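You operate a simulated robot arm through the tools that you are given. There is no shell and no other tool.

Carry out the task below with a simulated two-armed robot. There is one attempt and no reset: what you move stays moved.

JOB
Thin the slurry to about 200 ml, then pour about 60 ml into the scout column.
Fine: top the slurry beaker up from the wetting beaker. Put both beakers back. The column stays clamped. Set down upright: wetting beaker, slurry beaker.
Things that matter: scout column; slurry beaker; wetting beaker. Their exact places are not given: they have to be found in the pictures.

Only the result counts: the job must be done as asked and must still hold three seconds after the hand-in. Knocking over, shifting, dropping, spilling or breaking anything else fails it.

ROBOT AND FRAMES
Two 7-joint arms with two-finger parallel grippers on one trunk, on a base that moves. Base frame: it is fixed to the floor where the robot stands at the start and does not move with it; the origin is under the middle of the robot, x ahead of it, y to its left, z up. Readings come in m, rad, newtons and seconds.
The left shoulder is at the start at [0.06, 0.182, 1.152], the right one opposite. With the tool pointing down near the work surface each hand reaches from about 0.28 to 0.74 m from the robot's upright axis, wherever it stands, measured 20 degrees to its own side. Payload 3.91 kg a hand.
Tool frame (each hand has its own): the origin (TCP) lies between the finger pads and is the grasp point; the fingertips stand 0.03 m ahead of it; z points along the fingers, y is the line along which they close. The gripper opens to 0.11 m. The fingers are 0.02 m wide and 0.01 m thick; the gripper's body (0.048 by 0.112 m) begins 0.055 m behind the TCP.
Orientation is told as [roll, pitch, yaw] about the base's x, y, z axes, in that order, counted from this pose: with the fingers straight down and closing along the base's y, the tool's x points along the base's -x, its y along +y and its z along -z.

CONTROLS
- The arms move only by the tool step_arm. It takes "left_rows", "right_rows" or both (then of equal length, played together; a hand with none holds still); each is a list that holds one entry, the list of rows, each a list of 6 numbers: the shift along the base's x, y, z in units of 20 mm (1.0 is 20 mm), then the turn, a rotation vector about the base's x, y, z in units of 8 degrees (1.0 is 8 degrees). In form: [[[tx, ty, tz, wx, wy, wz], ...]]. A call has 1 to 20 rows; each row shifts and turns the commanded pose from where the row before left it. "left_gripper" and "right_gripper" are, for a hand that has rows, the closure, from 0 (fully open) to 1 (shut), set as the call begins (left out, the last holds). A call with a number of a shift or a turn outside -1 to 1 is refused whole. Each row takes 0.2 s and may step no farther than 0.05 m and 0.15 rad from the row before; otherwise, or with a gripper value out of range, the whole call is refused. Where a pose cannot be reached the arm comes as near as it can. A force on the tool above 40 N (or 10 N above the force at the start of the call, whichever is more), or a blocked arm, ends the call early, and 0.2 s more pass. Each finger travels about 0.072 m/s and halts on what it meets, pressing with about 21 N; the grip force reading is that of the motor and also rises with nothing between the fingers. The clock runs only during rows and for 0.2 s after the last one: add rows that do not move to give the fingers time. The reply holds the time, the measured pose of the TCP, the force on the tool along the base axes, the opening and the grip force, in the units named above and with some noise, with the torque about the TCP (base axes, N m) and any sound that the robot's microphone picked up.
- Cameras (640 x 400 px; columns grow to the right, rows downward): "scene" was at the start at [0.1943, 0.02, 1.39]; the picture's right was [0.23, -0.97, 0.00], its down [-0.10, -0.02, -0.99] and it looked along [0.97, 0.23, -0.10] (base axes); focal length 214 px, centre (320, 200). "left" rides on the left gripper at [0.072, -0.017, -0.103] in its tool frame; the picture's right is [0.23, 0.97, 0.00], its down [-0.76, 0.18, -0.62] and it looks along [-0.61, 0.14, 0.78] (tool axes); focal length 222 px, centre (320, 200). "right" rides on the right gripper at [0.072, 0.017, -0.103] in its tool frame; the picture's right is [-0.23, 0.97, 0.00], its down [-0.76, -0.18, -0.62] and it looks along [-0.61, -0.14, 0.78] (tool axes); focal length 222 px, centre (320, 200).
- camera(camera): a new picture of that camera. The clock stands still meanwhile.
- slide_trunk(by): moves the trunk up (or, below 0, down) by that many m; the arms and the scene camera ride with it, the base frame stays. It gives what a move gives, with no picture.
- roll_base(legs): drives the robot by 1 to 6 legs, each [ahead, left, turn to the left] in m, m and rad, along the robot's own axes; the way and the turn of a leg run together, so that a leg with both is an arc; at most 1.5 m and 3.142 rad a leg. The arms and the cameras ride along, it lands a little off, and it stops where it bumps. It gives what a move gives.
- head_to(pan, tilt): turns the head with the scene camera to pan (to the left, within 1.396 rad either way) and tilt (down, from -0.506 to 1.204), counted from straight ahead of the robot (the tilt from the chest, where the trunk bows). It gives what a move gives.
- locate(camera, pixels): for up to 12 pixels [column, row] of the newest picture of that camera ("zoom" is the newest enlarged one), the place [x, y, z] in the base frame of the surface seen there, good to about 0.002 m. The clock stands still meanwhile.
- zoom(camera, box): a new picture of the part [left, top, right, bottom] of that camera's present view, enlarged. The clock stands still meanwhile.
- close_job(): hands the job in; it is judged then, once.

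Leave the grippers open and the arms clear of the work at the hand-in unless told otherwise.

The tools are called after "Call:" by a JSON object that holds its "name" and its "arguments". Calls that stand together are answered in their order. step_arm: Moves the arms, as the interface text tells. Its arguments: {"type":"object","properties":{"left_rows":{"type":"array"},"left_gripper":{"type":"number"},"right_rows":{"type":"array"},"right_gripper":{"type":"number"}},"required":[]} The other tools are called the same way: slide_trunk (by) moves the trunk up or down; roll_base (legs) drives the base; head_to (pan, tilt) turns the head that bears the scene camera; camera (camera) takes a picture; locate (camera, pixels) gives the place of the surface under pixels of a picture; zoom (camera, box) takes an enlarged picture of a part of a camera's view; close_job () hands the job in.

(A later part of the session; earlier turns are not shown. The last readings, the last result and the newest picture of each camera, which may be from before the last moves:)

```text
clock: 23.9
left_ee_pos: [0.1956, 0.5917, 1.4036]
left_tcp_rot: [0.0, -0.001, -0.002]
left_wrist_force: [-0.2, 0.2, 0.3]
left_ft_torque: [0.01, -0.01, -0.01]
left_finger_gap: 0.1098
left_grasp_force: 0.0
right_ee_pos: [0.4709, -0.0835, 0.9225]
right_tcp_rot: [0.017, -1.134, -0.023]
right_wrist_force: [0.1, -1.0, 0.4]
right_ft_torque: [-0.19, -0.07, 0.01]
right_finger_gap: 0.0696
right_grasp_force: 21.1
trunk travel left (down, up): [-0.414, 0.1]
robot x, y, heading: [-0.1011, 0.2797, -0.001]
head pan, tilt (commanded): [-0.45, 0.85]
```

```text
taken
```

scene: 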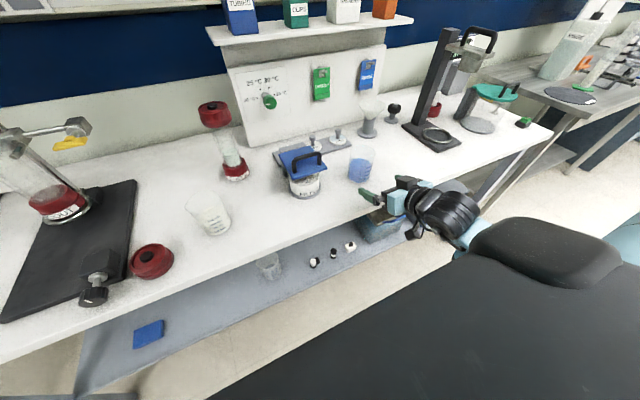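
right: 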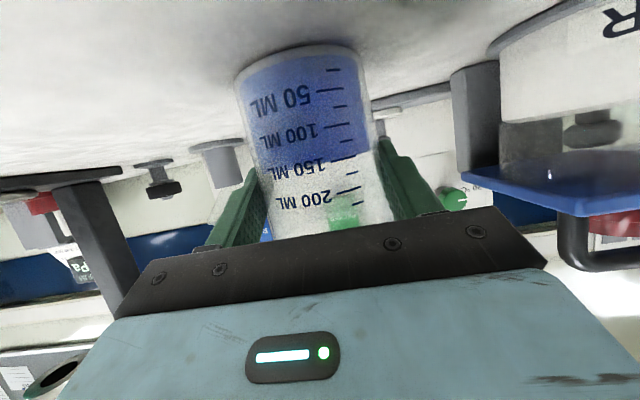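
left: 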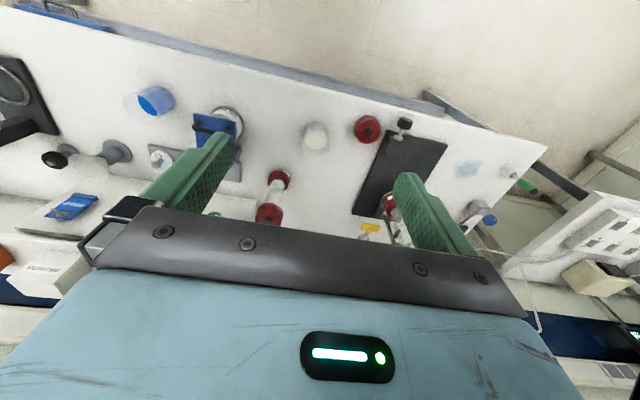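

Gripped: gap 0.0696 m at 21 N. I'll lift gently by 0.13 m.

Call:
{"name": "step_arm", "arguments": {"right_rows": [[[0, 0, 0.2, 0, 0, 0], [0, 0, 0.5, 0, 0, 0], [0, 0, 0.6, 0, 0, 0], [0, 0, 0.7, 0, 0, 0], [0, 0, 0.7, 0, 0, 0], [0, 0, 0.7, 0, 0, 0], [0, 0, 0.7, 0, 0, 0], [0, 0, 0.7, 0, 0, 0], [0, 0, 0.7, 0, 0, 0], [0, 0, 0.6, 0, 0, 0], [0, 0, 0.3, 0, 0, 0], [0, 0, 0.1, 0, 0, 0], [0, 0, 0, 0, 0, 0]]]}}

Call:
{"name": "camera", "arguments": {"camera": "scene"}}

Call:
{"name": "camera", "arguments": {"camera": "right"}}

```text
clock: 26.7
left_ee_pos: [0.1963, 0.592, 1.4044]
left_tcp_rot: [0.0, 0.0, -0.001]
left_wrist_force: [0.4, -0.5, 0.0]
left_ft_torque: [0.02, 0.02, 0.0]
left_finger_gap: 0.11
left_grasp_force: 0.2
right_ee_pos: [0.4699, -0.082, 1.0544]
right_tcp_rot: [0.019, -1.133, -0.022]
right_wrist_force: [-0.7, -0.2, -2.2]
right_ft_torque: [-0.01, -0.01, -0.01]
right_finger_gap: 0.0693
right_grasp_force: 20.9
trunk travel left (down, up): [-0.414, 0.1]
robot x, y, heading: [-0.1016, 0.2788, -0.002]
head pan, tilt (commanded): [-0.45, 0.85]
```

```text
taken
```

scene: 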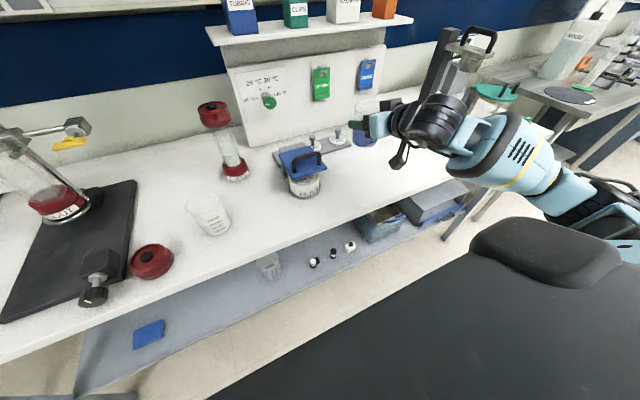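

```text
taken
```

right: 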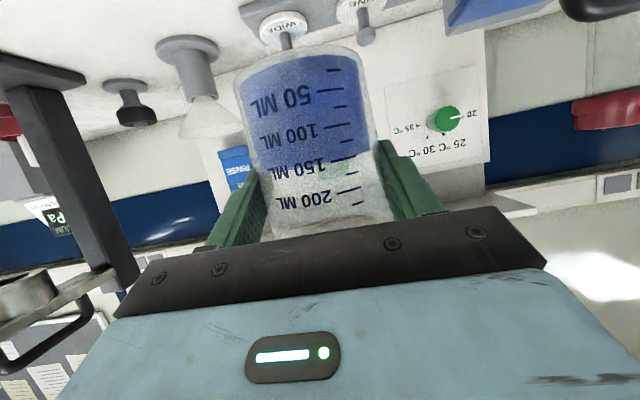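

The lift worked; the wrist reads about 2.2 N of load. I'll locate the filter jar's handle and the CHECK tube to plan the carrying path.

Call:
{"name": "locate", "arguments": {"camera": "scene", "pixels": [[316, 157], [290, 152], [320, 178], [303, 195], [214, 112], [236, 175], [210, 210], [152, 262], [228, 35], [240, 150]]}}

```text
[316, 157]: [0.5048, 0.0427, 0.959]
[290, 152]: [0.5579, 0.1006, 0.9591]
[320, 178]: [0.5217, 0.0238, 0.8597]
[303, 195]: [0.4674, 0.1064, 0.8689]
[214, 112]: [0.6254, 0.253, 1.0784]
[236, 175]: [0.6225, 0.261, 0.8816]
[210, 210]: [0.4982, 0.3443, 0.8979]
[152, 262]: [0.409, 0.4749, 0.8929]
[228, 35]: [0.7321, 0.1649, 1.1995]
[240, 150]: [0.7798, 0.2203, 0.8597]
```

Clearances: the jar top is about 0.96–0.98 and the CHECK tube is farther back at x≈0.63. I'll back off to x≈0.37 and carry the beaker left, upright, along the front of the bench.

Call:
{"name": "step_arm", "arguments": {"right_rows": [[[-0.4, 0, 0.1, 0, 0, 0], [-0.8, 0, 0.1, 0, 0, 0], [-0.8, 0.1, 0, 0, 0, 0], [-0.8, 0.3, 0, 0, 0, 0], [-0.8, 0.5, 0, 0, 0, 0], [-0.8, 0.7, 0, 0, 0, 0], [-0.4, 0.8, 0, 0, 0, 0], [-0.2, 0.8, 0, 0, 0, 0], [0, 0.8, 0, 0, 0, 0], [0, 0.8, 0, 0, 0, 0], [0, 0.8, 0, 0, 0, 0], [0, 0.8, 0, 0, 0, 0], [0, 0.8, 0, 0, 0, 0], [0, 0.8, 0, 0, 0, 0], [0, 0.8, 0, 0, 0, 0], [0, 0.8, 0, 0, 0, 0], [0, 0.7, 0, 0, 0, 0], [0, 0.4, 0, 0, 0, 0], [0, 0.2, 0, 0, 0, 0], [0, 0, 0, 0, 0, 0]]]}}

Call:
{"name": "head_to", "arguments": {"pan": 0.1, "tilt": 0.85}}

Call:
{"name": "camera", "arguments": {"camera": "scene"}}

```text
clock: 30.9
left_ee_pos: [0.1947, 0.5913, 1.4038]
left_tcp_rot: [-0.001, 0.001, 0.0]
left_wrist_force: [-0.6, -0.2, 0.2]
left_ft_torque: [0.03, 0.0, -0.01]
left_finger_gap: 0.1101
left_grasp_force: 0.0
right_ee_pos: [0.3858, 0.1322, 1.0574]
right_tcp_rot: [0.018, -1.132, -0.023]
right_wrist_force: [-0.3, 0.3, -1.3]
right_ft_torque: [0.03, 0.01, 0.03]
right_finger_gap: 0.0694
right_grasp_force: 21.2
right hand out of reach, approached as far as the arm can: row 7, 8, 10
trunk travel left (down, up): [-0.414, 0.1]
robot x, y, heading: [-0.1003, 0.2787, 0.001]
head pan, tilt (commanded): [-0.45, 0.85]
```

```text
clock: 31.9
left_ee_pos: [0.1963, 0.5919, 1.4028]
left_tcp_rot: [0.0, 0.0, 0.002]
left_wrist_force: [0.3, -0.4, 0.2]
left_ft_torque: [0.03, -0.03, 0.0]
left_finger_gap: 0.1102
left_grasp_force: 0.1
right_ee_pos: [0.387, 0.1316, 1.0566]
right_tcp_rot: [0.017, -1.133, -0.022]
right_wrist_force: [0.3, -0.4, -1.5]
right_ft_torque: [-0.02, 0.02, 0.0]
right_finger_gap: 0.0693
right_grasp_force: 20.7
trunk travel left (down, up): [-0.414, 0.1]
robot x, y, heading: [-0.1017, 0.2793, -0.003]
head pan, tilt (commanded): [0.099, 0.85]
```

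```text
taken
```

scene: 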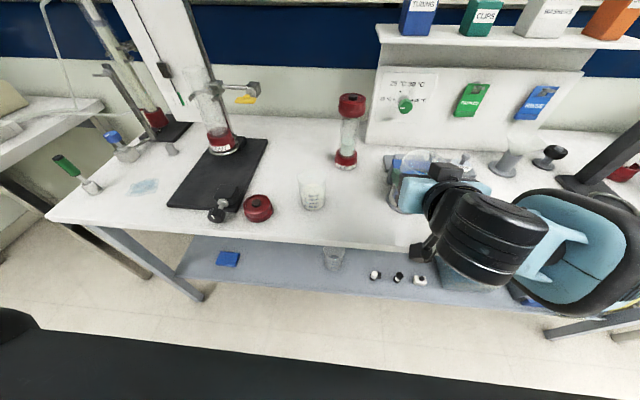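

The carry went well, with small reach notes near x≈0.386. I'll continue left to y≈0.345, easing slightly forward to stay in reach.

Call:
{"name": "step_arm", "arguments": {"right_rows": [[[0.2, 0.2, 0, 0, 0, 0], [0.3, 0.5, 0, 0, 0, 0], [0.3, 0.7, 0, 0, 0, 0], [0.2, 0.8, 0, 0, 0, 0], [0, 0.8, 0, 0, 0, 0], [0, 0.8, 0, 0, 0, 0], [0, 0.8, 0, 0, 0, 0], [0, 0.8, 0, 0, 0, 0], [0, 0.8, 0, 0, 0, 0], [0, 0.8, 0, 0, 0, 0], [0, 0.8, 0, 0, 0, 0], [0, 0.8, 0, 0, 0, 0], [0, 0.7, 0, 0, 0, 0], [0, 0.5, 0, 0, 0, 0], [0, 0.3, 0, 0, 0, 0], [0, 0.2, 0, 0, 0, 0], [0, 0, 0, 0, 0, 0]]]}}

Call:
{"name": "camera", "arguments": {"camera": "scene"}}

Call:
{"name": "camera", "arguments": {"camera": "right"}}

```text
clock: 35.5
left_ee_pos: [0.1955, 0.5924, 1.4042]
left_tcp_rot: [0.0, 0.0, 0.0]
left_wrist_force: [-0.6, -0.3, -0.3]
left_ft_torque: [0.03, 0.0, 0.0]
left_finger_gap: 0.1099
left_grasp_force: 0.0
right_ee_pos: [0.4077, 0.3383, 1.0584]
right_tcp_rot: [0.018, -1.133, -0.023]
right_wrist_force: [0.3, -0.2, -1.0]
right_ft_torque: [-0.01, 0.02, -0.04]
right_finger_gap: 0.0693
right_grasp_force: 21.7
trunk travel left (down, up): [-0.414, 0.1]
robot x, y, heading: [-0.0999, 0.2752, 0.0]
head pan, tilt (commanded): [0.099, 0.85]
```

```text
taken
```

scene: 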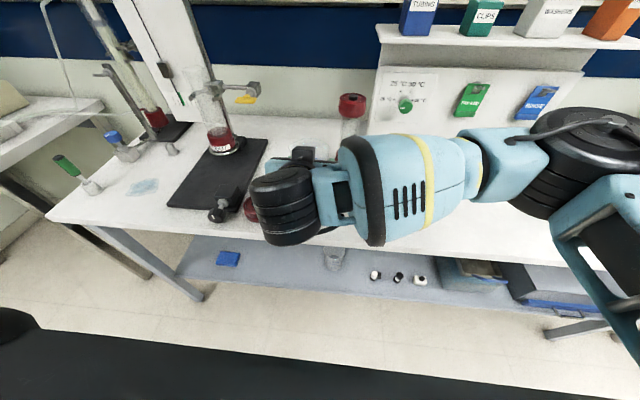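

```text
taken
```

right: 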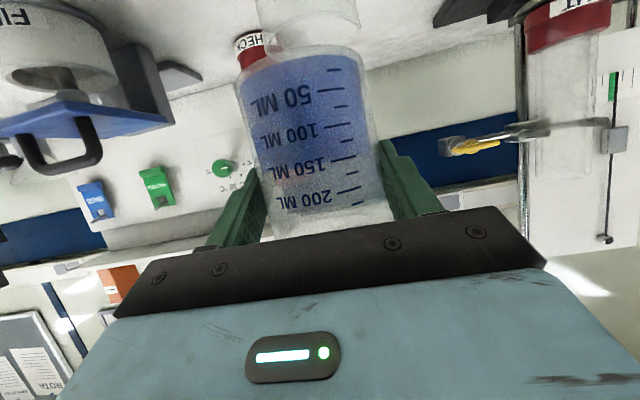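

The wetting beaker is now held in front of and above the slurry beaker. The right arm blocks the scene camera, so I'll check what the left-hand camera sees.

Call:
{"name": "camera", "arguments": {"camera": "left"}}

```text
taken
```

left: 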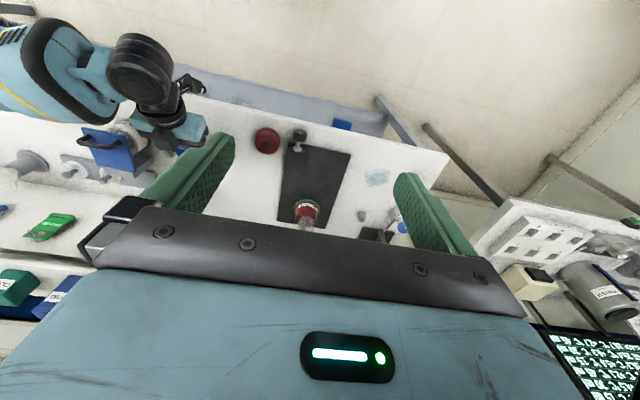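

The left camera shows the right hand but from too far away. I'll bring the left hand around as a side-view camera: first yaw it -90° and move it forward over free space left of the beakers, staying short of the column at x≈0.605.

Call:
{"name": "step_arm", "arguments": {"left_rows": [[[0.946, 0.1, -0.55, 0, 0, -0.8036], [0.946, 0.1, -0.55, 0, 0, -0.8036], [0.946, 0.1, -0.55, 0, 0, -0.8036], [0.946, 0.1, -0.55, 0, 0, -0.8036], [0.946, 0.1, -0.55, 0, 0, -0.8036], [0.946, 0.1, -0.55, 0, 0, -0.8036], [0.946, 0.1, -0.55, 0, 0, -0.8036], [0.946, 0.1, -0.55, 0, 0, -0.8036], [0.946, 0.1, -0.55, 0, 0, -0.8036], [0.946, 0.1, -0.55, 0, 0, -0.8036], [0.946, 0.1, -0.55, 0, 0, -0.8036], [0.946, 0.1, -0.55, 0, 0, -0.8036], [0.946, 0.1, -0.55, 0, 0, -0.8036], [0.946, 0.1, -0.55, 0, 0, -0.8036], [0, 0, 0, 0, 0, 0]]], "left_gripper": 0}}

Call:
{"name": "camera", "arguments": {"camera": "left"}}

Call:
{"name": "head_to", "arguments": {"pan": 0.4, "tilt": 0.6}}

Call:
{"name": "camera", "arguments": {"camera": "scene"}}

```text
clock: 38.7
left_ee_pos: [0.4619, 0.6204, 1.2509]
left_tcp_rot: [0.001, -0.001, -1.572]
left_wrist_force: [-0.3, 0.2, 0.3]
left_ft_torque: [0.0, 0.01, -0.01]
left_finger_gap: 0.1099
left_grasp_force: 0.1
right_ee_pos: [0.4072, 0.3377, 1.0586]
right_tcp_rot: [0.017, -1.133, -0.022]
right_wrist_force: [0.5, 0.0, -2.6]
right_ft_torque: [0.03, -0.01, -0.01]
right_finger_gap: 0.0696
right_grasp_force: 20.6
trunk travel left (down, up): [-0.414, 0.1]
robot x, y, heading: [-0.0967, 0.2785, -0.002]
head pan, tilt (commanded): [0.099, 0.85]
```

```text
taken
```

left: 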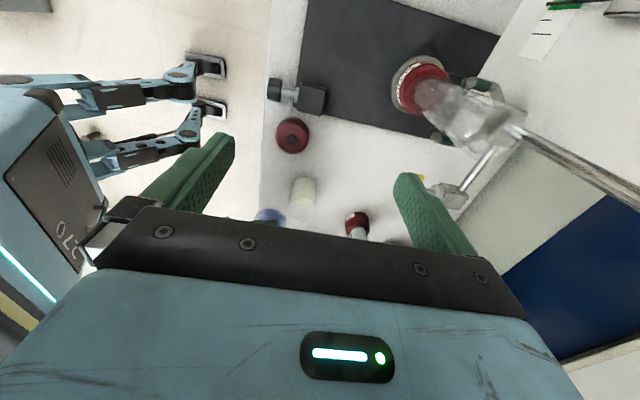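

```text
clock: 39.5
left_ee_pos: [0.4607, 0.6197, 1.2502]
left_tcp_rot: [-0.001, 0.0, -1.571]
left_wrist_force: [0.5, 0.4, 0.8]
left_ft_torque: [-0.02, -0.01, -0.03]
left_finger_gap: 0.11
left_grasp_force: 0.0
right_ee_pos: [0.4069, 0.3366, 1.0574]
right_tcp_rot: [0.017, -1.133, -0.023]
right_wrist_force: [0.1, -1.4, -1.5]
right_ft_torque: [0.05, 0.0, -0.01]
right_finger_gap: 0.0696
right_grasp_force: 20.7
trunk travel left (down, up): [-0.414, 0.1]
robot x, y, heading: [-0.0971, 0.2767, 0.002]
head pan, tilt (commanded): [0.4, 0.6]
```

```text
taken
```

scene: 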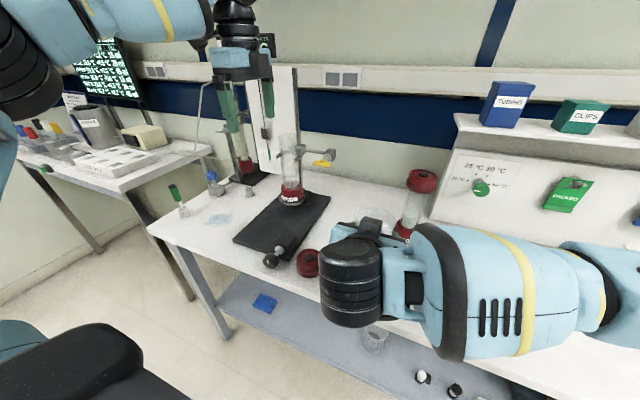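

The left hand is in place and also has a good top view of the column at about (435,90). I'll zoom there to refine the column's centre.

Call:
{"name": "zoom", "arguments": {"camera": "left", "box": [380, 40, 540, 140]}}

```text
4.00 times, centred on (460, 90) of left
```

zoom: 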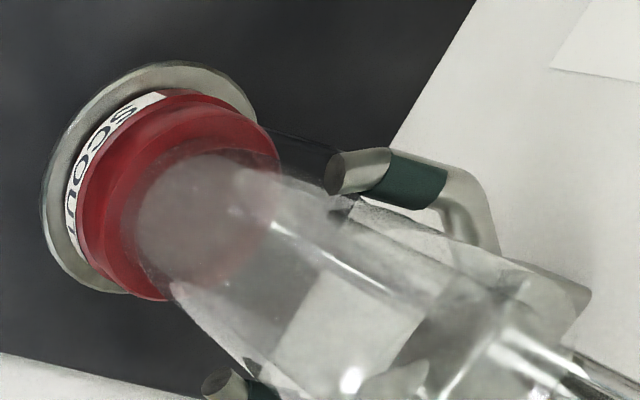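

The rim is hard to make out from this angle, so I'll refine it later. Now I'll lower and tilt the left hand to look sideways at the beakers.

Call:
{"name": "step_arm", "arguments": {"left_rows": [[[0, -0.35, -1, -0.5625, 0, 0], [0, -0.35, -1, -0.5625, 0, 0], [0, -0.35, -1, -0.5625, 0, 0], [0, -0.35, -1, -0.5625, 0, 0], [0, -0.35, -1, -0.5625, 0, 0], [0, -0.35, -1, -0.5625, 0, 0], [0, -0.35, -1, -0.5625, 0, 0], [0, -0.35, -1, -0.5625, 0, 0], [0, -0.35, -1, -0.5625, 0, 0], [0, -0.35, -1, -0.5625, 0, 0], [0, 0, 0, 0, 0, 0]]]}}

Call:
{"name": "camera", "arguments": {"camera": "left"}}

Call:
{"name": "camera", "arguments": {"camera": "scene"}}

```text
clock: 41.9
left_ee_pos: [0.4615, 0.5484, 1.0497]
left_tcp_rot: [0.002, -0.788, -1.571]
left_wrist_force: [0.7, -0.7, -0.4]
left_ft_torque: [0.01, 0.01, -0.02]
left_finger_gap: 0.1102
left_grasp_force: 0.1
right_ee_pos: [0.4064, 0.3372, 1.0583]
right_tcp_rot: [0.018, -1.132, -0.024]
right_wrist_force: [-0.8, 0.6, -1.8]
right_ft_torque: [-0.02, 0.02, -0.02]
right_finger_gap: 0.0695
right_grasp_force: 20.9
trunk travel left (down, up): [-0.414, 0.1]
robot x, y, heading: [-0.1005, 0.2829, -0.003]
head pan, tilt (commanded): [0.4, 0.6]
```

```text
taken
```

left: 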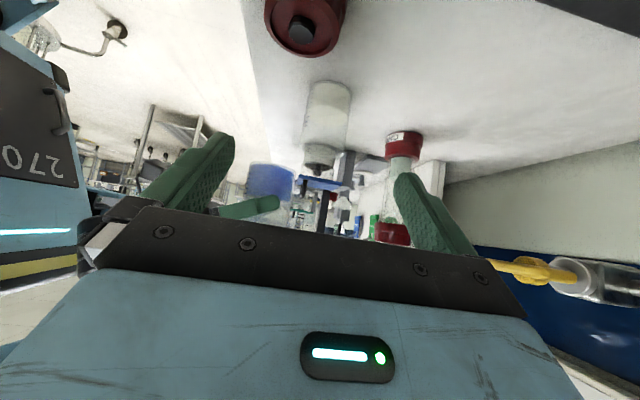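

```text
taken
```

scene: 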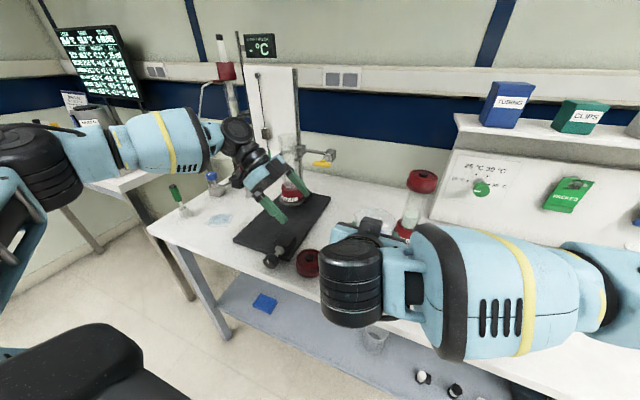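

I now have a clear, upside-down side view: the slurry beaker is at (327,125) and the held blue beaker at (270,180). I'll zoom in to check the alignment.

Call:
{"name": "zoom", "arguments": {"camera": "left", "box": [220, 70, 400, 220]}}

Call:
{"name": "locate", "arguments": {"camera": "left", "pixels": [[303, 150], [345, 160], [325, 140], [310, 90], [345, 90], [270, 175], [250, 195], [275, 205], [325, 115], [325, 128]]}}

```text
2.67 times, centred on (310, 145) of left
```

zoom: 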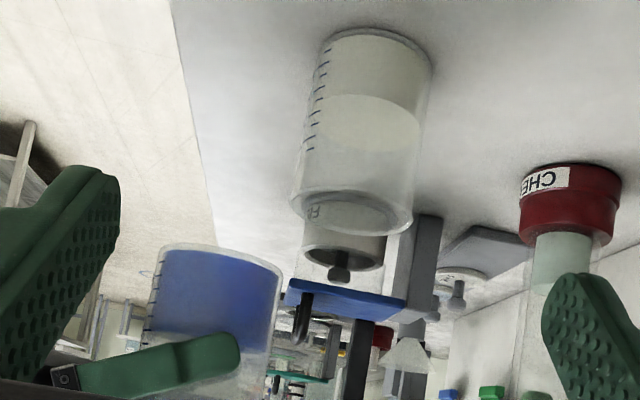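

```text
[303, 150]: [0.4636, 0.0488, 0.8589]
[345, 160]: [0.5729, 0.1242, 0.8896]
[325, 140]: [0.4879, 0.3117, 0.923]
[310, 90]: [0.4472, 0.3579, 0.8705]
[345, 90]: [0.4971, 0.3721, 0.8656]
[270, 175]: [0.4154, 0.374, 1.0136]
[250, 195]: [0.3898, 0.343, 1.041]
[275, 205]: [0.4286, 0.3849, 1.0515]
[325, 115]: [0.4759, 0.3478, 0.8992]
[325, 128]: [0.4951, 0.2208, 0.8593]
```

The view is good. I'll now tilt the wetting beaker 40° forward while still high (well below its flow angle of about 55°) and centre y on the slurry beaker at 0.345.

Call:
{"name": "step_arm", "arguments": {"right_rows": [[[0, 0.04, 0, 0, 0.5, 0], [0, 0.04, 0, 0, 0.5, 0], [0, 0.04, 0, 0, 0.5, 0], [0, 0.04, 0, 0, 0.5, 0], [0, 0.04, 0, 0, 0.5, 0], [0, 0.04, 0, 0, 0.5, 0], [0, 0.04, 0, 0, 0.5, 0], [0, 0.04, 0, 0, 0.5, 0], [0, 0.04, 0, 0, 0.5, 0], [0, 0.04, 0, 0, 0.5, 0], [0, 0, 0, 0, 0, 0]]]}}

Call:
{"name": "zoom", "arguments": {"camera": "left", "box": [220, 70, 400, 220]}}

```text
clock: 44.3
left_ee_pos: [0.4611, 0.5486, 1.0504]
left_tcp_rot: [0.0, -0.785, -1.571]
left_wrist_force: [0.4, -0.3, 0.2]
left_ft_torque: [0.0, 0.02, 0.01]
left_finger_gap: 0.11
left_grasp_force: 0.0
right_ee_pos: [0.4069, 0.346, 1.0583]
right_tcp_rot: [0.002, -0.434, -0.01]
right_wrist_force: [-0.1, 0.8, -1.5]
right_ft_torque: [-0.04, -0.01, -0.01]
right_finger_gap: 0.0694
right_grasp_force: 21.1
trunk travel left (down, up): [-0.414, 0.1]
robot x, y, heading: [-0.0968, 0.2789, 0.0]
head pan, tilt (commanded): [0.4, 0.6]
```

```text
2.67 times, centred on (310, 145) of left
```

zoom: 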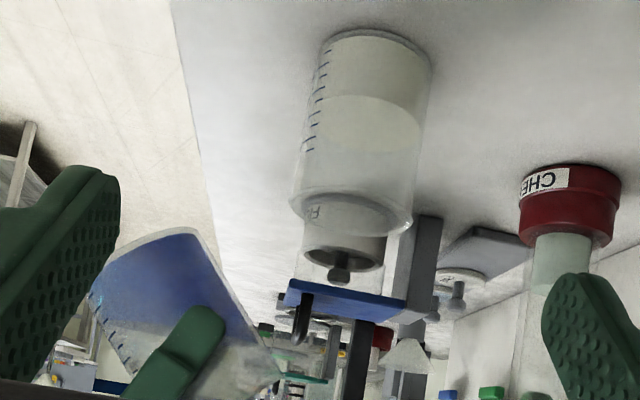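

The beaker is tilted 40° with the liquid still well below the lip. I'll locate the lip and lower side to check the geometry.

Call:
{"name": "locate", "arguments": {"camera": "zoom", "pixels": [[278, 372], [270, 360], [250, 320], [190, 232], [92, 295], [230, 280], [310, 200], [400, 225], [300, 180], [412, 180]]}}

```text
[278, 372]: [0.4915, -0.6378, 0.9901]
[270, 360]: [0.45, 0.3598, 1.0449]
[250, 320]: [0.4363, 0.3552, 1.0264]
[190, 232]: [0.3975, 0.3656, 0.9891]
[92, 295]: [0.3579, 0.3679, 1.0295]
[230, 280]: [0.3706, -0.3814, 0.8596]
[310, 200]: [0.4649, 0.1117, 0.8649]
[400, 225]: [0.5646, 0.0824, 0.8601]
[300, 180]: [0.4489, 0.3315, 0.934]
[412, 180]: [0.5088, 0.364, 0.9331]
```

The geometry matches my prediction. Next I'll lower the lip over the slurry beaker while tilting to 50°, still below the flow angle.

Call:
{"name": "step_arm", "arguments": {"right_rows": [[[0.0175, 0, -0.334, 0, 0.156, 0], [0.0175, 0, -0.334, 0, 0.156, 0], [0.0175, 0, -0.334, 0, 0.156, 0], [0.0175, 0, -0.334, 0, 0.156, 0], [0.0175, 0, -0.334, 0, 0.156, 0], [0.0175, 0, -0.334, 0, 0.156, 0], [0.0175, 0, -0.334, 0, 0.156, 0], [0.0175, 0, -0.334, 0, 0.156, 0], [0, 0, 0, 0, 0, 0]]]}}

Call:
{"name": "zoom", "arguments": {"camera": "left", "box": [220, 70, 400, 220]}}

```text
clock: 46.3
left_ee_pos: [0.4607, 0.5495, 1.0507]
left_tcp_rot: [-0.001, -0.786, -1.57]
left_wrist_force: [-0.4, 0.1, 0.1]
left_ft_torque: [0.01, 0.02, 0.0]
left_finger_gap: 0.11
left_grasp_force: 0.0
right_ee_pos: [0.4093, 0.3462, 1.0048]
right_tcp_rot: [0.0, -0.261, -0.009]
right_wrist_force: [-0.3, -0.6, -1.9]
right_ft_torque: [0.01, -0.04, 0.01]
right_finger_gap: 0.0693
right_grasp_force: 20.6
trunk travel left (down, up): [-0.414, 0.1]
robot x, y, heading: [-0.1029, 0.2793, -0.004]
head pan, tilt (commanded): [0.4, 0.6]
```

```text
2.67 times, centred on (310, 145) of left
```

zoom: 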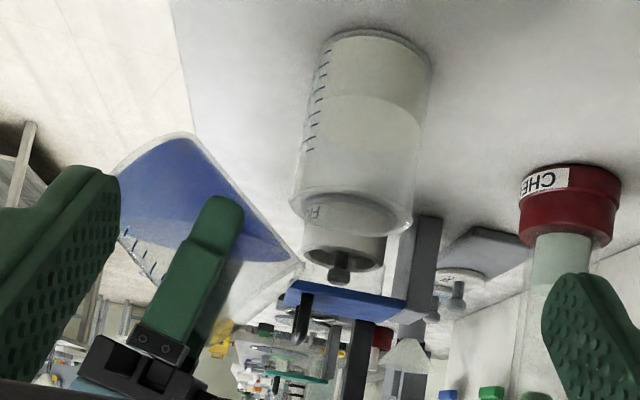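

The lip now shows at (303,262) in the zoom, near the receiver's near-left edge. I'll locate the lip and rim points to check the overlap.

Call:
{"name": "locate", "arguments": {"camera": "zoom", "pixels": [[300, 262], [296, 260], [290, 250], [280, 238], [260, 275], [192, 137], [292, 200], [412, 222], [350, 232], [300, 150], [345, 195]]}}

```text
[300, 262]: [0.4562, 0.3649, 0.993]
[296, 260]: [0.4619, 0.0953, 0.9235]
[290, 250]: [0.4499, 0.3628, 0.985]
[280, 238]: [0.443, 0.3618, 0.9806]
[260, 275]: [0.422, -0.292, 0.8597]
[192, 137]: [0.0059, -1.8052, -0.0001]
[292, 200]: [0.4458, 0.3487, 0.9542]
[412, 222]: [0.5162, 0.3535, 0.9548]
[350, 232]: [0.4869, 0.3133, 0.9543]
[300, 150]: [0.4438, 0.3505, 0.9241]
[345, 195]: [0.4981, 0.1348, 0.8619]
```

The receiver's centre is about (0.480, 0.348) and the lip about x≈0.46, just inside its rim. I'll nudge it 6 mm further in and tilt slowly to 55°, where flow should start, then look.

Call:
{"name": "step_arm", "arguments": {"right_rows": [[[0.079, 0.01, 0.046, 0, 0.125, 0], [0.079, 0.01, 0.046, 0, 0.125, 0], [0.079, 0.01, 0.046, 0, 0.125, 0], [0.079, 0.01, 0.046, 0, 0.125, 0], [0.079, 0.01, 0.046, 0, 0.125, 0], [0, 0, 0, 0, 0, 0], [0, 0, 0, 0, 0, 0]]]}}

Call:
{"name": "zoom", "arguments": {"camera": "left", "box": [220, 70, 400, 220]}}

```text
clock: 47.9
left_ee_pos: [0.4615, 0.5497, 1.0494]
left_tcp_rot: [-0.001, -0.785, -1.571]
left_wrist_force: [-0.1, -0.9, 0.2]
left_ft_torque: [-0.01, 0.01, 0.02]
left_finger_gap: 0.1101
left_grasp_force: 0.0
right_ee_pos: [0.4184, 0.3471, 1.0097]
right_tcp_rot: [-0.002, -0.172, -0.011]
right_wrist_force: [0.0, -1.0, -1.8]
right_ft_torque: [-0.02, 0.0, 0.01]
right_finger_gap: 0.0696
right_grasp_force: 21.0
trunk travel left (down, up): [-0.414, 0.1]
robot x, y, heading: [-0.1013, 0.2786, -0.001]
head pan, tilt (commanded): [0.4, 0.6]
```

```text
2.67 times, centred on (310, 145) of left
```

zoom: 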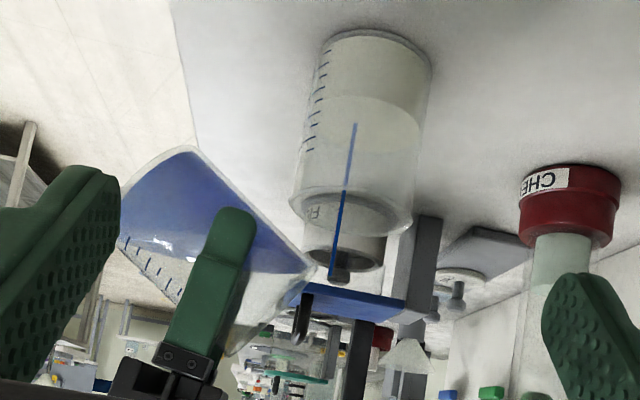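

Flow has started: a thin blue stream runs from the lip to the slurry surface, well inside the beaker. I'll wait a few rows at this tilt and look again.

Call:
{"name": "step_arm", "arguments": {"right_rows": [[[0, 0, 0, 0, 0, 0], [0, 0, 0, 0, 0, 0], [0, 0, 0, 0, 0, 0], [0, 0, 0, 0, 0, 0], [0, 0, 0, 0, 0, 0]]]}}

Call:
{"name": "zoom", "arguments": {"camera": "left", "box": [220, 70, 400, 220]}}

```text
clock: 49.1
left_ee_pos: [0.4612, 0.5492, 1.0504]
left_tcp_rot: [-0.001, -0.786, -1.57]
left_wrist_force: [-0.4, -0.3, 0.4]
left_ft_torque: [-0.01, 0.0, -0.01]
left_finger_gap: 0.1101
left_grasp_force: 0.0
right_ee_pos: [0.418, 0.3459, 1.008]
right_tcp_rot: [-0.004, -0.174, -0.012]
right_wrist_force: [0.9, 0.5, -1.5]
right_ft_torque: [0.0, -0.02, 0.0]
right_finger_gap: 0.0695
right_grasp_force: 21.2
trunk travel left (down, up): [-0.414, 0.1]
robot x, y, heading: [-0.1005, 0.2763, 0.001]
head pan, tilt (commanded): [0.4, 0.6]
```

```text
2.67 times, centred on (310, 145) of left
```

zoom: 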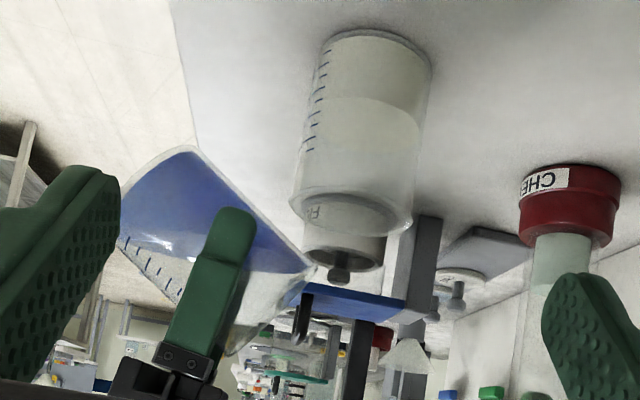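

Flow stopped by itself at 55°, so the outflow follows the tilt as modelled. I'll continue to 60° slowly, keeping the lip in place.

Call:
{"name": "step_arm", "arguments": {"right_rows": [[[0.012, 0, 0.027, 0, 0.078, 0], [0.012, 0, 0.027, 0, 0.078, 0], [0.012, 0, 0.027, 0, 0.078, 0], [0.012, 0, 0.027, 0, 0.078, 0], [0.012, 0, 0.027, 0, 0.078, 0], [0.012, 0, 0.027, 0, 0.078, 0], [0.012, 0, 0.027, 0, 0.078, 0], [0.012, 0, 0.027, 0, 0.078, 0]]]}}

Call:
{"name": "zoom", "arguments": {"camera": "left", "box": [220, 70, 400, 220]}}

```text
clock: 50.9
left_ee_pos: [0.4618, 0.5488, 1.05]
left_tcp_rot: [0.001, -0.785, -1.57]
left_wrist_force: [-0.3, 0.9, -0.8]
left_ft_torque: [0.0, 0.03, 0.02]
left_finger_gap: 0.11
left_grasp_force: 0.1
right_ee_pos: [0.4202, 0.3452, 1.0132]
right_tcp_rot: [-0.001, -0.086, -0.011]
right_wrist_force: [0.0, 0.1, -0.9]
right_ft_torque: [-0.01, -0.04, 0.0]
right_finger_gap: 0.0694
right_grasp_force: 20.9
trunk travel left (down, up): [-0.414, 0.1]
robot x, y, heading: [-0.0998, 0.2767, -0.003]
head pan, tilt (commanded): [0.4, 0.6]
```

```text
2.67 times, centred on (310, 145) of left
```

zoom: 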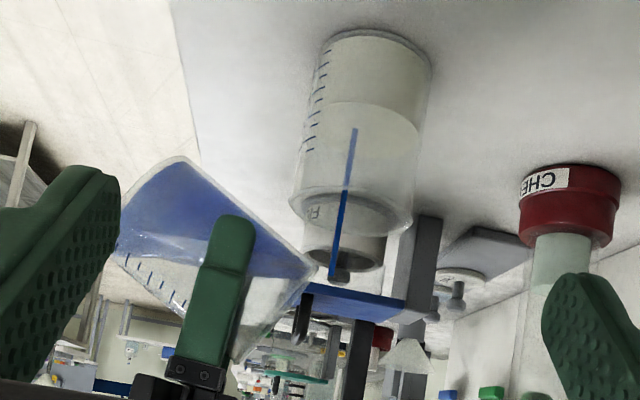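

The stream still lands inside and the level is rising. I'll go on to 64°, then pause to measure.

Call:
{"name": "step_arm", "arguments": {"right_rows": [[[0.011, 0, 0.021, 0, 0.0625, 0], [0.011, 0, 0.021, 0, 0.0625, 0], [0.011, 0, 0.021, 0, 0.0625, 0], [0.011, 0, 0.021, 0, 0.0625, 0], [0.011, 0, 0.021, 0, 0.0625, 0], [0.011, 0, 0.021, 0, 0.0625, 0], [0.011, 0, 0.021, 0, 0.0625, 0], [0.011, 0, 0.021, 0, 0.0625, 0], [0, 0, 0, 0, 0, 0], [0, 0, 0, 0, 0, 0], [0, 0, 0, 0, 0, 0], [0, 0, 0, 0, 0, 0], [0, 0, 0, 0, 0, 0]]]}}

Call:
{"name": "zoom", "arguments": {"camera": "left", "box": [220, 70, 400, 220]}}

Call:
{"name": "locate", "arguments": {"camera": "zoom", "pixels": [[330, 120], [350, 120], [370, 120], [390, 125], [350, 135], [370, 135], [340, 110], [390, 140]]}}

Call:
{"name": "zoom", "arguments": {"camera": "left", "box": [295, 75, 355, 165]}}

```text
clock: 53.7
left_ee_pos: [0.4607, 0.549, 1.0483]
left_tcp_rot: [0.0, -0.786, -1.571]
left_wrist_force: [-0.7, -0.6, -0.2]
left_ft_torque: [0.02, -0.02, -0.03]
left_finger_gap: 0.1099
left_grasp_force: 0.0
right_ee_pos: [0.4217, 0.3462, 1.0164]
right_tcp_rot: [-0.002, -0.015, -0.01]
right_wrist_force: [0.3, -0.3, -2.0]
right_ft_torque: [0.01, 0.03, -0.01]
right_finger_gap: 0.0692
right_grasp_force: 20.7
trunk travel left (down, up): [-0.414, 0.1]
robot x, y, heading: [-0.0993, 0.2801, 0.0]
head pan, tilt (commanded): [0.4, 0.6]
```

```text
2.67 times, centred on (310, 145) of left
```

zoom: 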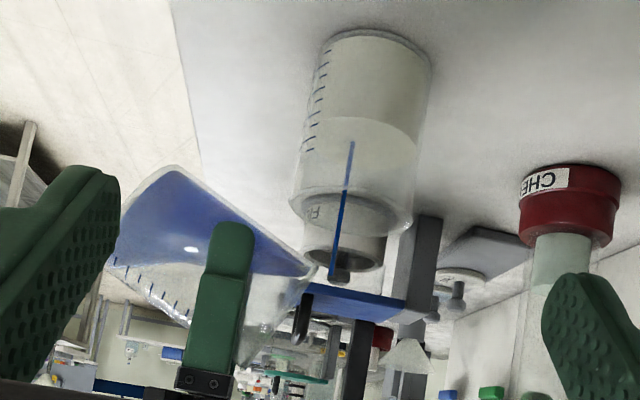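

```text
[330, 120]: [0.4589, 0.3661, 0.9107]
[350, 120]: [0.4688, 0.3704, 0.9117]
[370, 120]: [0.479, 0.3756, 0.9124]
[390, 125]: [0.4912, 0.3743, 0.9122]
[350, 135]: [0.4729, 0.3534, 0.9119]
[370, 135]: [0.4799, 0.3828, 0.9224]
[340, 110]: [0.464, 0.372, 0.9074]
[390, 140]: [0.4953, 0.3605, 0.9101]
```

```text
4.44 times, centred on (325, 120) of left
```

zoom: 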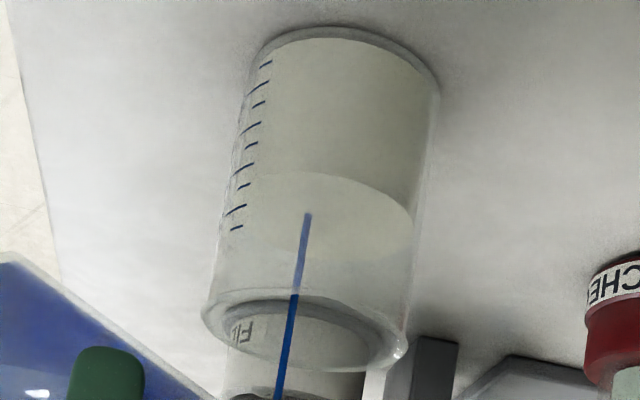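

It's still flowing, with the level at about 0.912 (around 170–175 ml). I'll hold the tilt and let it settle.

Call:
{"name": "step_arm", "arguments": {"right_rows": [[[0, 0, 0, 0, 0, 0], [0, 0, 0, 0, 0, 0], [0, 0, 0, 0, 0, 0], [0, 0, 0, 0, 0, 0], [0, 0, 0, 0, 0, 0]]]}}

Call:
{"name": "zoom", "arguments": {"camera": "left", "box": [295, 75, 355, 165]}}

Call:
{"name": "locate", "arguments": {"camera": "zoom", "pixels": [[270, 200], [300, 200], [330, 200], [360, 205], [270, 220], [300, 225], [330, 225], [360, 225], [390, 225], [240, 209], [250, 166], [280, 185]]}}

```text
clock: 54.9
left_ee_pos: [0.4612, 0.5481, 1.0506]
left_tcp_rot: [-0.002, -0.784, -1.571]
left_wrist_force: [-0.6, -0.4, 0.6]
left_ft_torque: [0.03, -0.02, 0.01]
left_finger_gap: 0.11
left_grasp_force: 0.1
right_ee_pos: [0.4221, 0.3457, 1.0173]
right_tcp_rot: [-0.005, -0.016, -0.01]
right_wrist_force: [-0.4, -0.7, -1.5]
right_ft_torque: [0.03, -0.02, -0.03]
right_finger_gap: 0.0694
right_grasp_force: 21.1
trunk travel left (down, up): [-0.414, 0.1]
robot x, y, heading: [-0.102, 0.2835, 0.002]
head pan, tilt (commanded): [0.4, 0.6]
```

```text
4.44 times, centred on (325, 120) of left
```

zoom: 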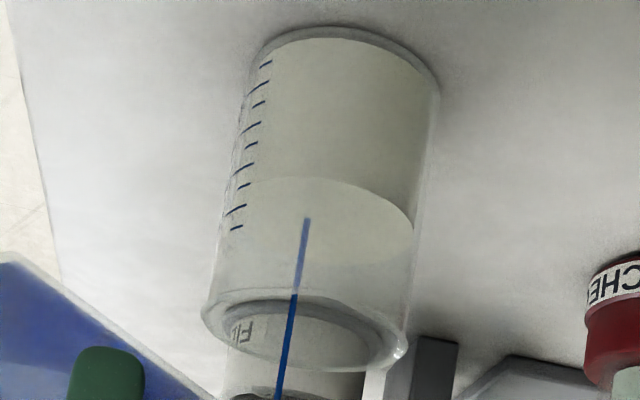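

```text
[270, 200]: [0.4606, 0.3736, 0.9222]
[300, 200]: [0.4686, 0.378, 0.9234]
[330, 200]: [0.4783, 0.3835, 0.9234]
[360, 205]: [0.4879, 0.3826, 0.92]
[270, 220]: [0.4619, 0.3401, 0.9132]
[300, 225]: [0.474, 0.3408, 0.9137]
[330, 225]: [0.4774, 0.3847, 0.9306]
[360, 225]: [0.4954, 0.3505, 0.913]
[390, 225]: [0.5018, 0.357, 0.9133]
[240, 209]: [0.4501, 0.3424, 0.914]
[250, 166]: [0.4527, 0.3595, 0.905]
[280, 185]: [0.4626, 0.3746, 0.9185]
```

The level is now about 0.9133 (≈172 ml) and the flow is nearly spent, as predicted for 64°. I'll tilt to 67° and hold.

Call:
{"name": "step_arm", "arguments": {"right_rows": [[[0.0125, 0, 0.021, 0, 0.0625, 0], [0.0125, 0, 0.021, 0, 0.0625, 0], [0.0125, 0, 0.021, 0, 0.0625, 0], [0.0125, 0, 0.021, 0, 0.0625, 0], [0.0125, 0, 0.021, 0, 0.0625, 0], [0.0125, 0, 0.021, 0, 0.0625, 0], [0, 0, 0, 0, 0, 0], [0, 0, 0, 0, 0, 0], [0, 0, 0, 0, 0, 0], [0, 0, 0, 0, 0, 0], [0, 0, 0, 0, 0, 0], [0, 0, 0, 0, 0, 0], [0, 0, 0, 0, 0, 0]]]}}

Call:
{"name": "zoom", "arguments": {"camera": "left", "box": [220, 70, 400, 220]}}

Call:
{"name": "zoom", "arguments": {"camera": "left", "box": [295, 75, 355, 165]}}

Call:
{"name": "locate", "arguments": {"camera": "zoom", "pixels": [[270, 225], [300, 235], [340, 235], [360, 235], [375, 235], [390, 230], [260, 230], [350, 245], [325, 240], [280, 215], [355, 220], [385, 220]]}}

```text
clock: 57.7
left_ee_pos: [0.461, 0.5495, 1.0503]
left_tcp_rot: [0.001, -0.786, -1.57]
left_wrist_force: [-0.2, -0.4, -0.9]
left_ft_torque: [0.03, 0.01, -0.04]
left_finger_gap: 0.1099
left_grasp_force: 0.0
right_ee_pos: [0.4218, 0.3463, 1.0193]
right_tcp_rot: [-0.003, 0.037, -0.01]
right_wrist_force: [-0.6, 0.0, -0.9]
right_ft_torque: [0.01, -0.04, -0.04]
right_finger_gap: 0.0695
right_grasp_force: 20.4
trunk travel left (down, up): [-0.414, 0.1]
robot x, y, heading: [-0.0986, 0.276, 0.0]
head pan, tilt (commanded): [0.4, 0.6]
```

```text
2.67 times, centred on (310, 145) of left
```

zoom: 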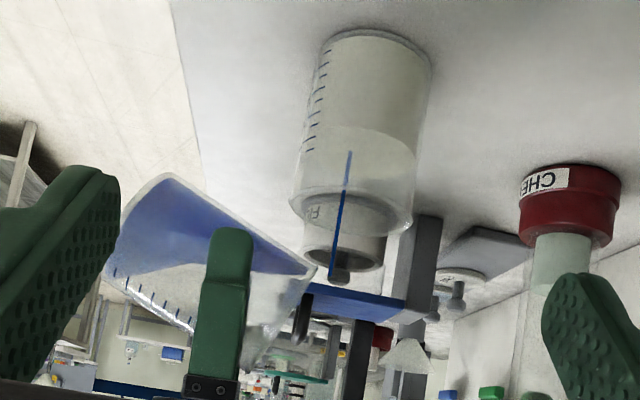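

```text
4.44 times, centred on (325, 120) of left
```

zoom: 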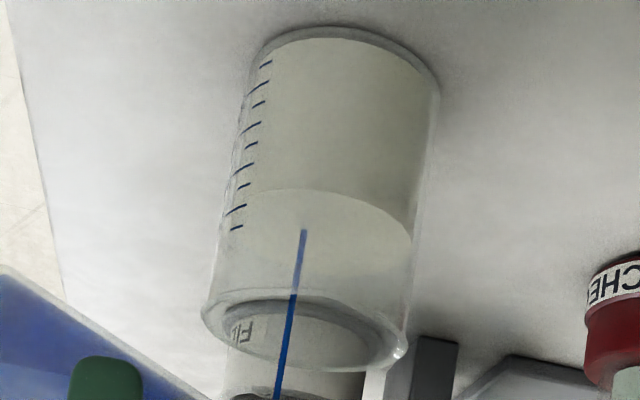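

```text
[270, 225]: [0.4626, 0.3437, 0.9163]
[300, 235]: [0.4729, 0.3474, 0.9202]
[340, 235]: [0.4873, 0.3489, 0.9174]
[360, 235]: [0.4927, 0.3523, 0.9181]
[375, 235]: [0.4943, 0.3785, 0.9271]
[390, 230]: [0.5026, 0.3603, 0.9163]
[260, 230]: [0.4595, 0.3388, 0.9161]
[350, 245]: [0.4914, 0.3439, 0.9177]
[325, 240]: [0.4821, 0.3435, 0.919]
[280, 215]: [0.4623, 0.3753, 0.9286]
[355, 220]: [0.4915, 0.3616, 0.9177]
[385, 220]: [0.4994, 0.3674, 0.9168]
```

The level is about 0.9173 (≈185 ml), with a thin stream still running. I'll hold to let it settle.

Call:
{"name": "step_arm", "arguments": {"right_rows": [[[0, 0, 0, 0, 0, 0], [0, 0, 0, 0, 0, 0], [0, 0, 0, 0, 0, 0], [0, 0, 0, 0, 0, 0], [0, 0, 0, 0, 0, 0], [0, 0, 0, 0, 0, 0], [0, 0, 0, 0, 0, 0], [0, 0, 0, 0, 0, 0]]]}}

Call:
{"name": "zoom", "arguments": {"camera": "left", "box": [295, 75, 355, 165]}}

Call:
{"name": "locate", "arguments": {"camera": "zoom", "pixels": [[270, 230], [285, 235], [340, 235], [360, 235], [330, 245], [390, 233], [260, 235], [350, 245], [325, 250], [345, 225], [355, 225], [385, 225]]}}

```text
clock: 59.5
left_ee_pos: [0.4606, 0.5499, 1.0491]
left_tcp_rot: [0.0, -0.785, -1.57]
left_wrist_force: [-0.6, -0.8, 0.5]
left_ft_torque: [0.0, 0.0, 0.0]
left_finger_gap: 0.11
left_grasp_force: 0.0
right_ee_pos: [0.4216, 0.3457, 1.0175]
right_tcp_rot: [-0.004, 0.038, -0.012]
right_wrist_force: [0.2, 0.0, -1.4]
right_ft_torque: [-0.03, -0.02, 0.0]
right_finger_gap: 0.069
right_grasp_force: 20.7
trunk travel left (down, up): [-0.414, 0.1]
robot x, y, heading: [-0.0975, 0.278, 0.0]
head pan, tilt (commanded): [0.4, 0.6]
```

```text
4.44 times, centred on (325, 120) of left
```

zoom: 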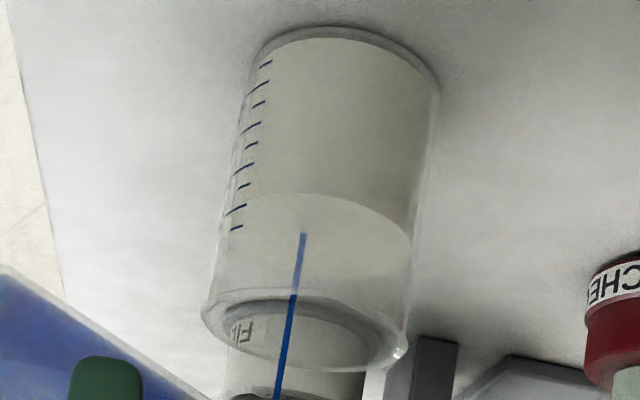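

```text
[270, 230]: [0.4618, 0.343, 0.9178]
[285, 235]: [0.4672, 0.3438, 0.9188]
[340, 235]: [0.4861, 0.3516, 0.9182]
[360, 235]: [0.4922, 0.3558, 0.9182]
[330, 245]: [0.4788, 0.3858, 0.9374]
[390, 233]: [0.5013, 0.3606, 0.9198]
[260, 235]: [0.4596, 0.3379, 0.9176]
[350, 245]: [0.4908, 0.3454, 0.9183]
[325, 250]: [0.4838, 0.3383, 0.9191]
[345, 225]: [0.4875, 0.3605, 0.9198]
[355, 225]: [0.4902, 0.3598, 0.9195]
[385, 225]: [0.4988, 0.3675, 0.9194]
```

The level is about 0.9187 (≈190 ml). I'll tilt to 68.5° and hold for about the last 10 ml.

Call:
{"name": "step_arm", "arguments": {"right_rows": [[[0.012, 0, 0.021, 0, 0.0625, 0], [0.012, 0, 0.021, 0, 0.0625, 0], [0.012, 0, 0.021, 0, 0.0625, 0], [0, 0, 0, 0, 0, 0], [0, 0, 0, 0, 0, 0], [0, 0, 0, 0, 0, 0], [0, 0, 0, 0, 0, 0], [0, 0, 0, 0, 0, 0], [0, 0, 0, 0, 0, 0], [0, 0, 0, 0, 0, 0]]]}}

Call:
{"name": "zoom", "arguments": {"camera": "left", "box": [295, 75, 355, 165]}}

Call:
{"name": "locate", "arguments": {"camera": "zoom", "pixels": [[270, 235], [285, 240], [340, 240], [360, 240], [340, 252], [390, 240], [260, 240], [350, 250], [325, 255], [345, 230], [360, 232], [385, 232]]}}

```text
clock: 61.7
left_ee_pos: [0.4616, 0.5496, 1.0489]
left_tcp_rot: [0.0, -0.788, -1.57]
left_wrist_force: [0.5, -0.4, 0.4]
left_ft_torque: [-0.02, 0.0, 0.01]
left_finger_gap: 0.1101
left_grasp_force: 0.0
right_ee_pos: [0.4218, 0.3458, 1.0196]
right_tcp_rot: [-0.003, 0.064, -0.01]
right_wrist_force: [0.3, -0.4, -1.4]
right_ft_torque: [0.0, -0.05, 0.02]
right_finger_gap: 0.0688
right_grasp_force: 20.8
trunk travel left (down, up): [-0.414, 0.1]
robot x, y, heading: [-0.101, 0.2762, 0.0]
head pan, tilt (commanded): [0.4, 0.6]
```

```text
4.44 times, centred on (325, 120) of left
```

zoom: 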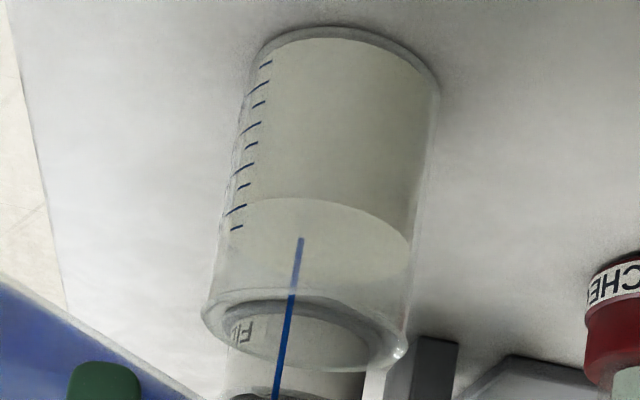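

```text
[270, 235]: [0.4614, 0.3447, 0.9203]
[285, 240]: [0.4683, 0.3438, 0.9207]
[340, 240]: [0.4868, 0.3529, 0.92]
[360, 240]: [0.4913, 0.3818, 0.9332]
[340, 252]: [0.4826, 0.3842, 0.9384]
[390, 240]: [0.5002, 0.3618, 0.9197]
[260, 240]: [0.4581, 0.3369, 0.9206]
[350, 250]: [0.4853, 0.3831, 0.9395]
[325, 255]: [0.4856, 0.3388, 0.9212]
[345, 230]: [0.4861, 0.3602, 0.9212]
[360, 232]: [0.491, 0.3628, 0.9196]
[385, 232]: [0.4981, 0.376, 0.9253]
```

The level is about 0.9205 (≈196 ml) and now meets the 200 tick area. I'll zoom closer on the ticks to compare directly.

Call:
{"name": "zoom", "arguments": {"camera": "left", "box": [298, 100, 330, 140]}}

Call:
{"name": "locate", "arguments": {"camera": "zoom", "pixels": [[200, 150], [215, 150], [205, 110], [215, 70], [225, 65], [210, 185], [260, 140], [280, 190], [300, 150]]}}

```text
10.00 times, centred on (314, 120) of left
```

zoom: 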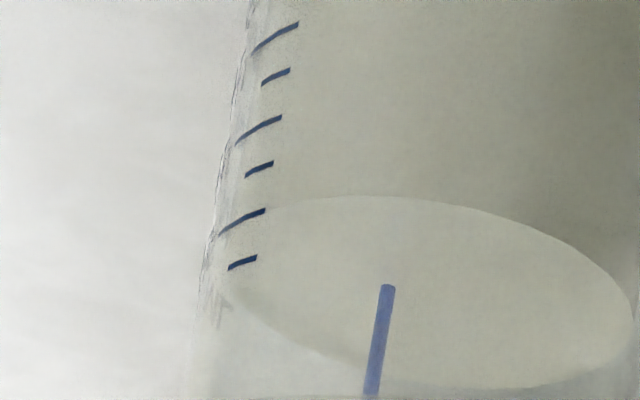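

```text
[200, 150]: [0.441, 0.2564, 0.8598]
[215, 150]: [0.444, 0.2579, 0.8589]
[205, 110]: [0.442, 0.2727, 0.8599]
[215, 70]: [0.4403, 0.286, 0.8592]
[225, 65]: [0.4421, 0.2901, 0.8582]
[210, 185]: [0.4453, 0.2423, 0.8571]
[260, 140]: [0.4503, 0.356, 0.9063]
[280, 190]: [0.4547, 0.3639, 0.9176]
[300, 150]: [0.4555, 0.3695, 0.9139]
```

The liquid edge is only about 1 mm below the 200 tick (≈196 ml). I'll hold a little longer for the last few millilitres.

Call:
{"name": "step_arm", "arguments": {"right_rows": [[[0, 0, 0, 0, 0, 0], [0, 0, 0, 0, 0, 0], [0, 0, 0, 0, 0, 0], [0, 0, 0, 0, 0, 0], [0, 0, 0, 0, 0, 0]]]}}

Call:
{"name": "zoom", "arguments": {"camera": "left", "box": [295, 75, 355, 165]}}

Call:
{"name": "locate", "arguments": {"camera": "zoom", "pixels": [[270, 235], [285, 240], [340, 240], [355, 238], [340, 245], [390, 240], [260, 240], [320, 255], [325, 258], [345, 230], [360, 232], [385, 238]]}}

Call:
{"name": "zoom", "arguments": {"camera": "left", "box": [298, 100, 330, 140]}}

```text
clock: 62.9
left_ee_pos: [0.4604, 0.5487, 1.0506]
left_tcp_rot: [0.001, -0.785, -1.571]
left_wrist_force: [0.1, -0.5, 0.0]
left_ft_torque: [0.0, 0.05, -0.04]
left_finger_gap: 0.1101
left_grasp_force: 0.3
right_ee_pos: [0.4216, 0.3464, 1.0209]
right_tcp_rot: [-0.005, 0.064, -0.012]
right_wrist_force: [0.1, -0.1, -0.5]
right_ft_torque: [0.02, -0.01, 0.02]
right_finger_gap: 0.0691
right_grasp_force: 21.1
trunk travel left (down, up): [-0.414, 0.1]
robot x, y, heading: [-0.0999, 0.2775, 0.003]
head pan, tilt (commanded): [0.4, 0.6]
```

```text
4.44 times, centred on (325, 120) of left
```

zoom: 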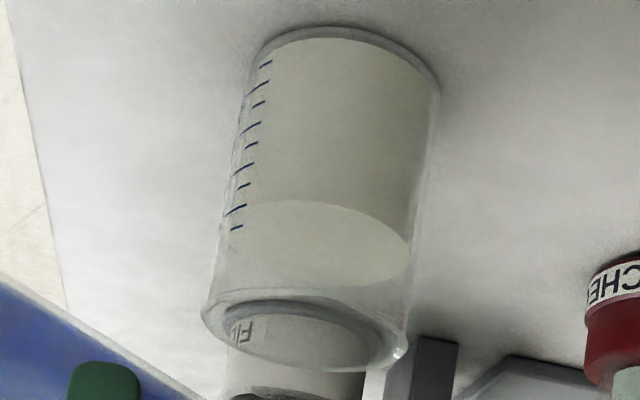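

```text
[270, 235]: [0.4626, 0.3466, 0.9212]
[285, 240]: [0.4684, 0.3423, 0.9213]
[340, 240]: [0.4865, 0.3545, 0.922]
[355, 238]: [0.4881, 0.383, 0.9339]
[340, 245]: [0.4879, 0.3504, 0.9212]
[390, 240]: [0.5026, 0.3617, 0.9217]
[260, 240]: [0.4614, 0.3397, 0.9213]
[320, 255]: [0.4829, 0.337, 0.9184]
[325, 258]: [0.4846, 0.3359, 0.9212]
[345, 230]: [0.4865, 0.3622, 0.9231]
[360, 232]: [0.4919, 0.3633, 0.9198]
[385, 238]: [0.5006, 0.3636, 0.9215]
```

```text
10.00 times, centred on (314, 120) of left
```

zoom: 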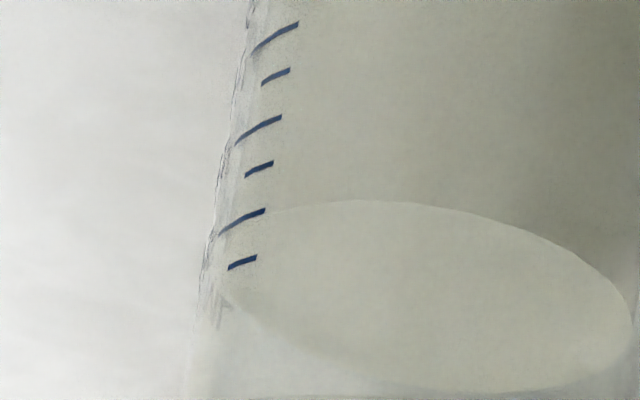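

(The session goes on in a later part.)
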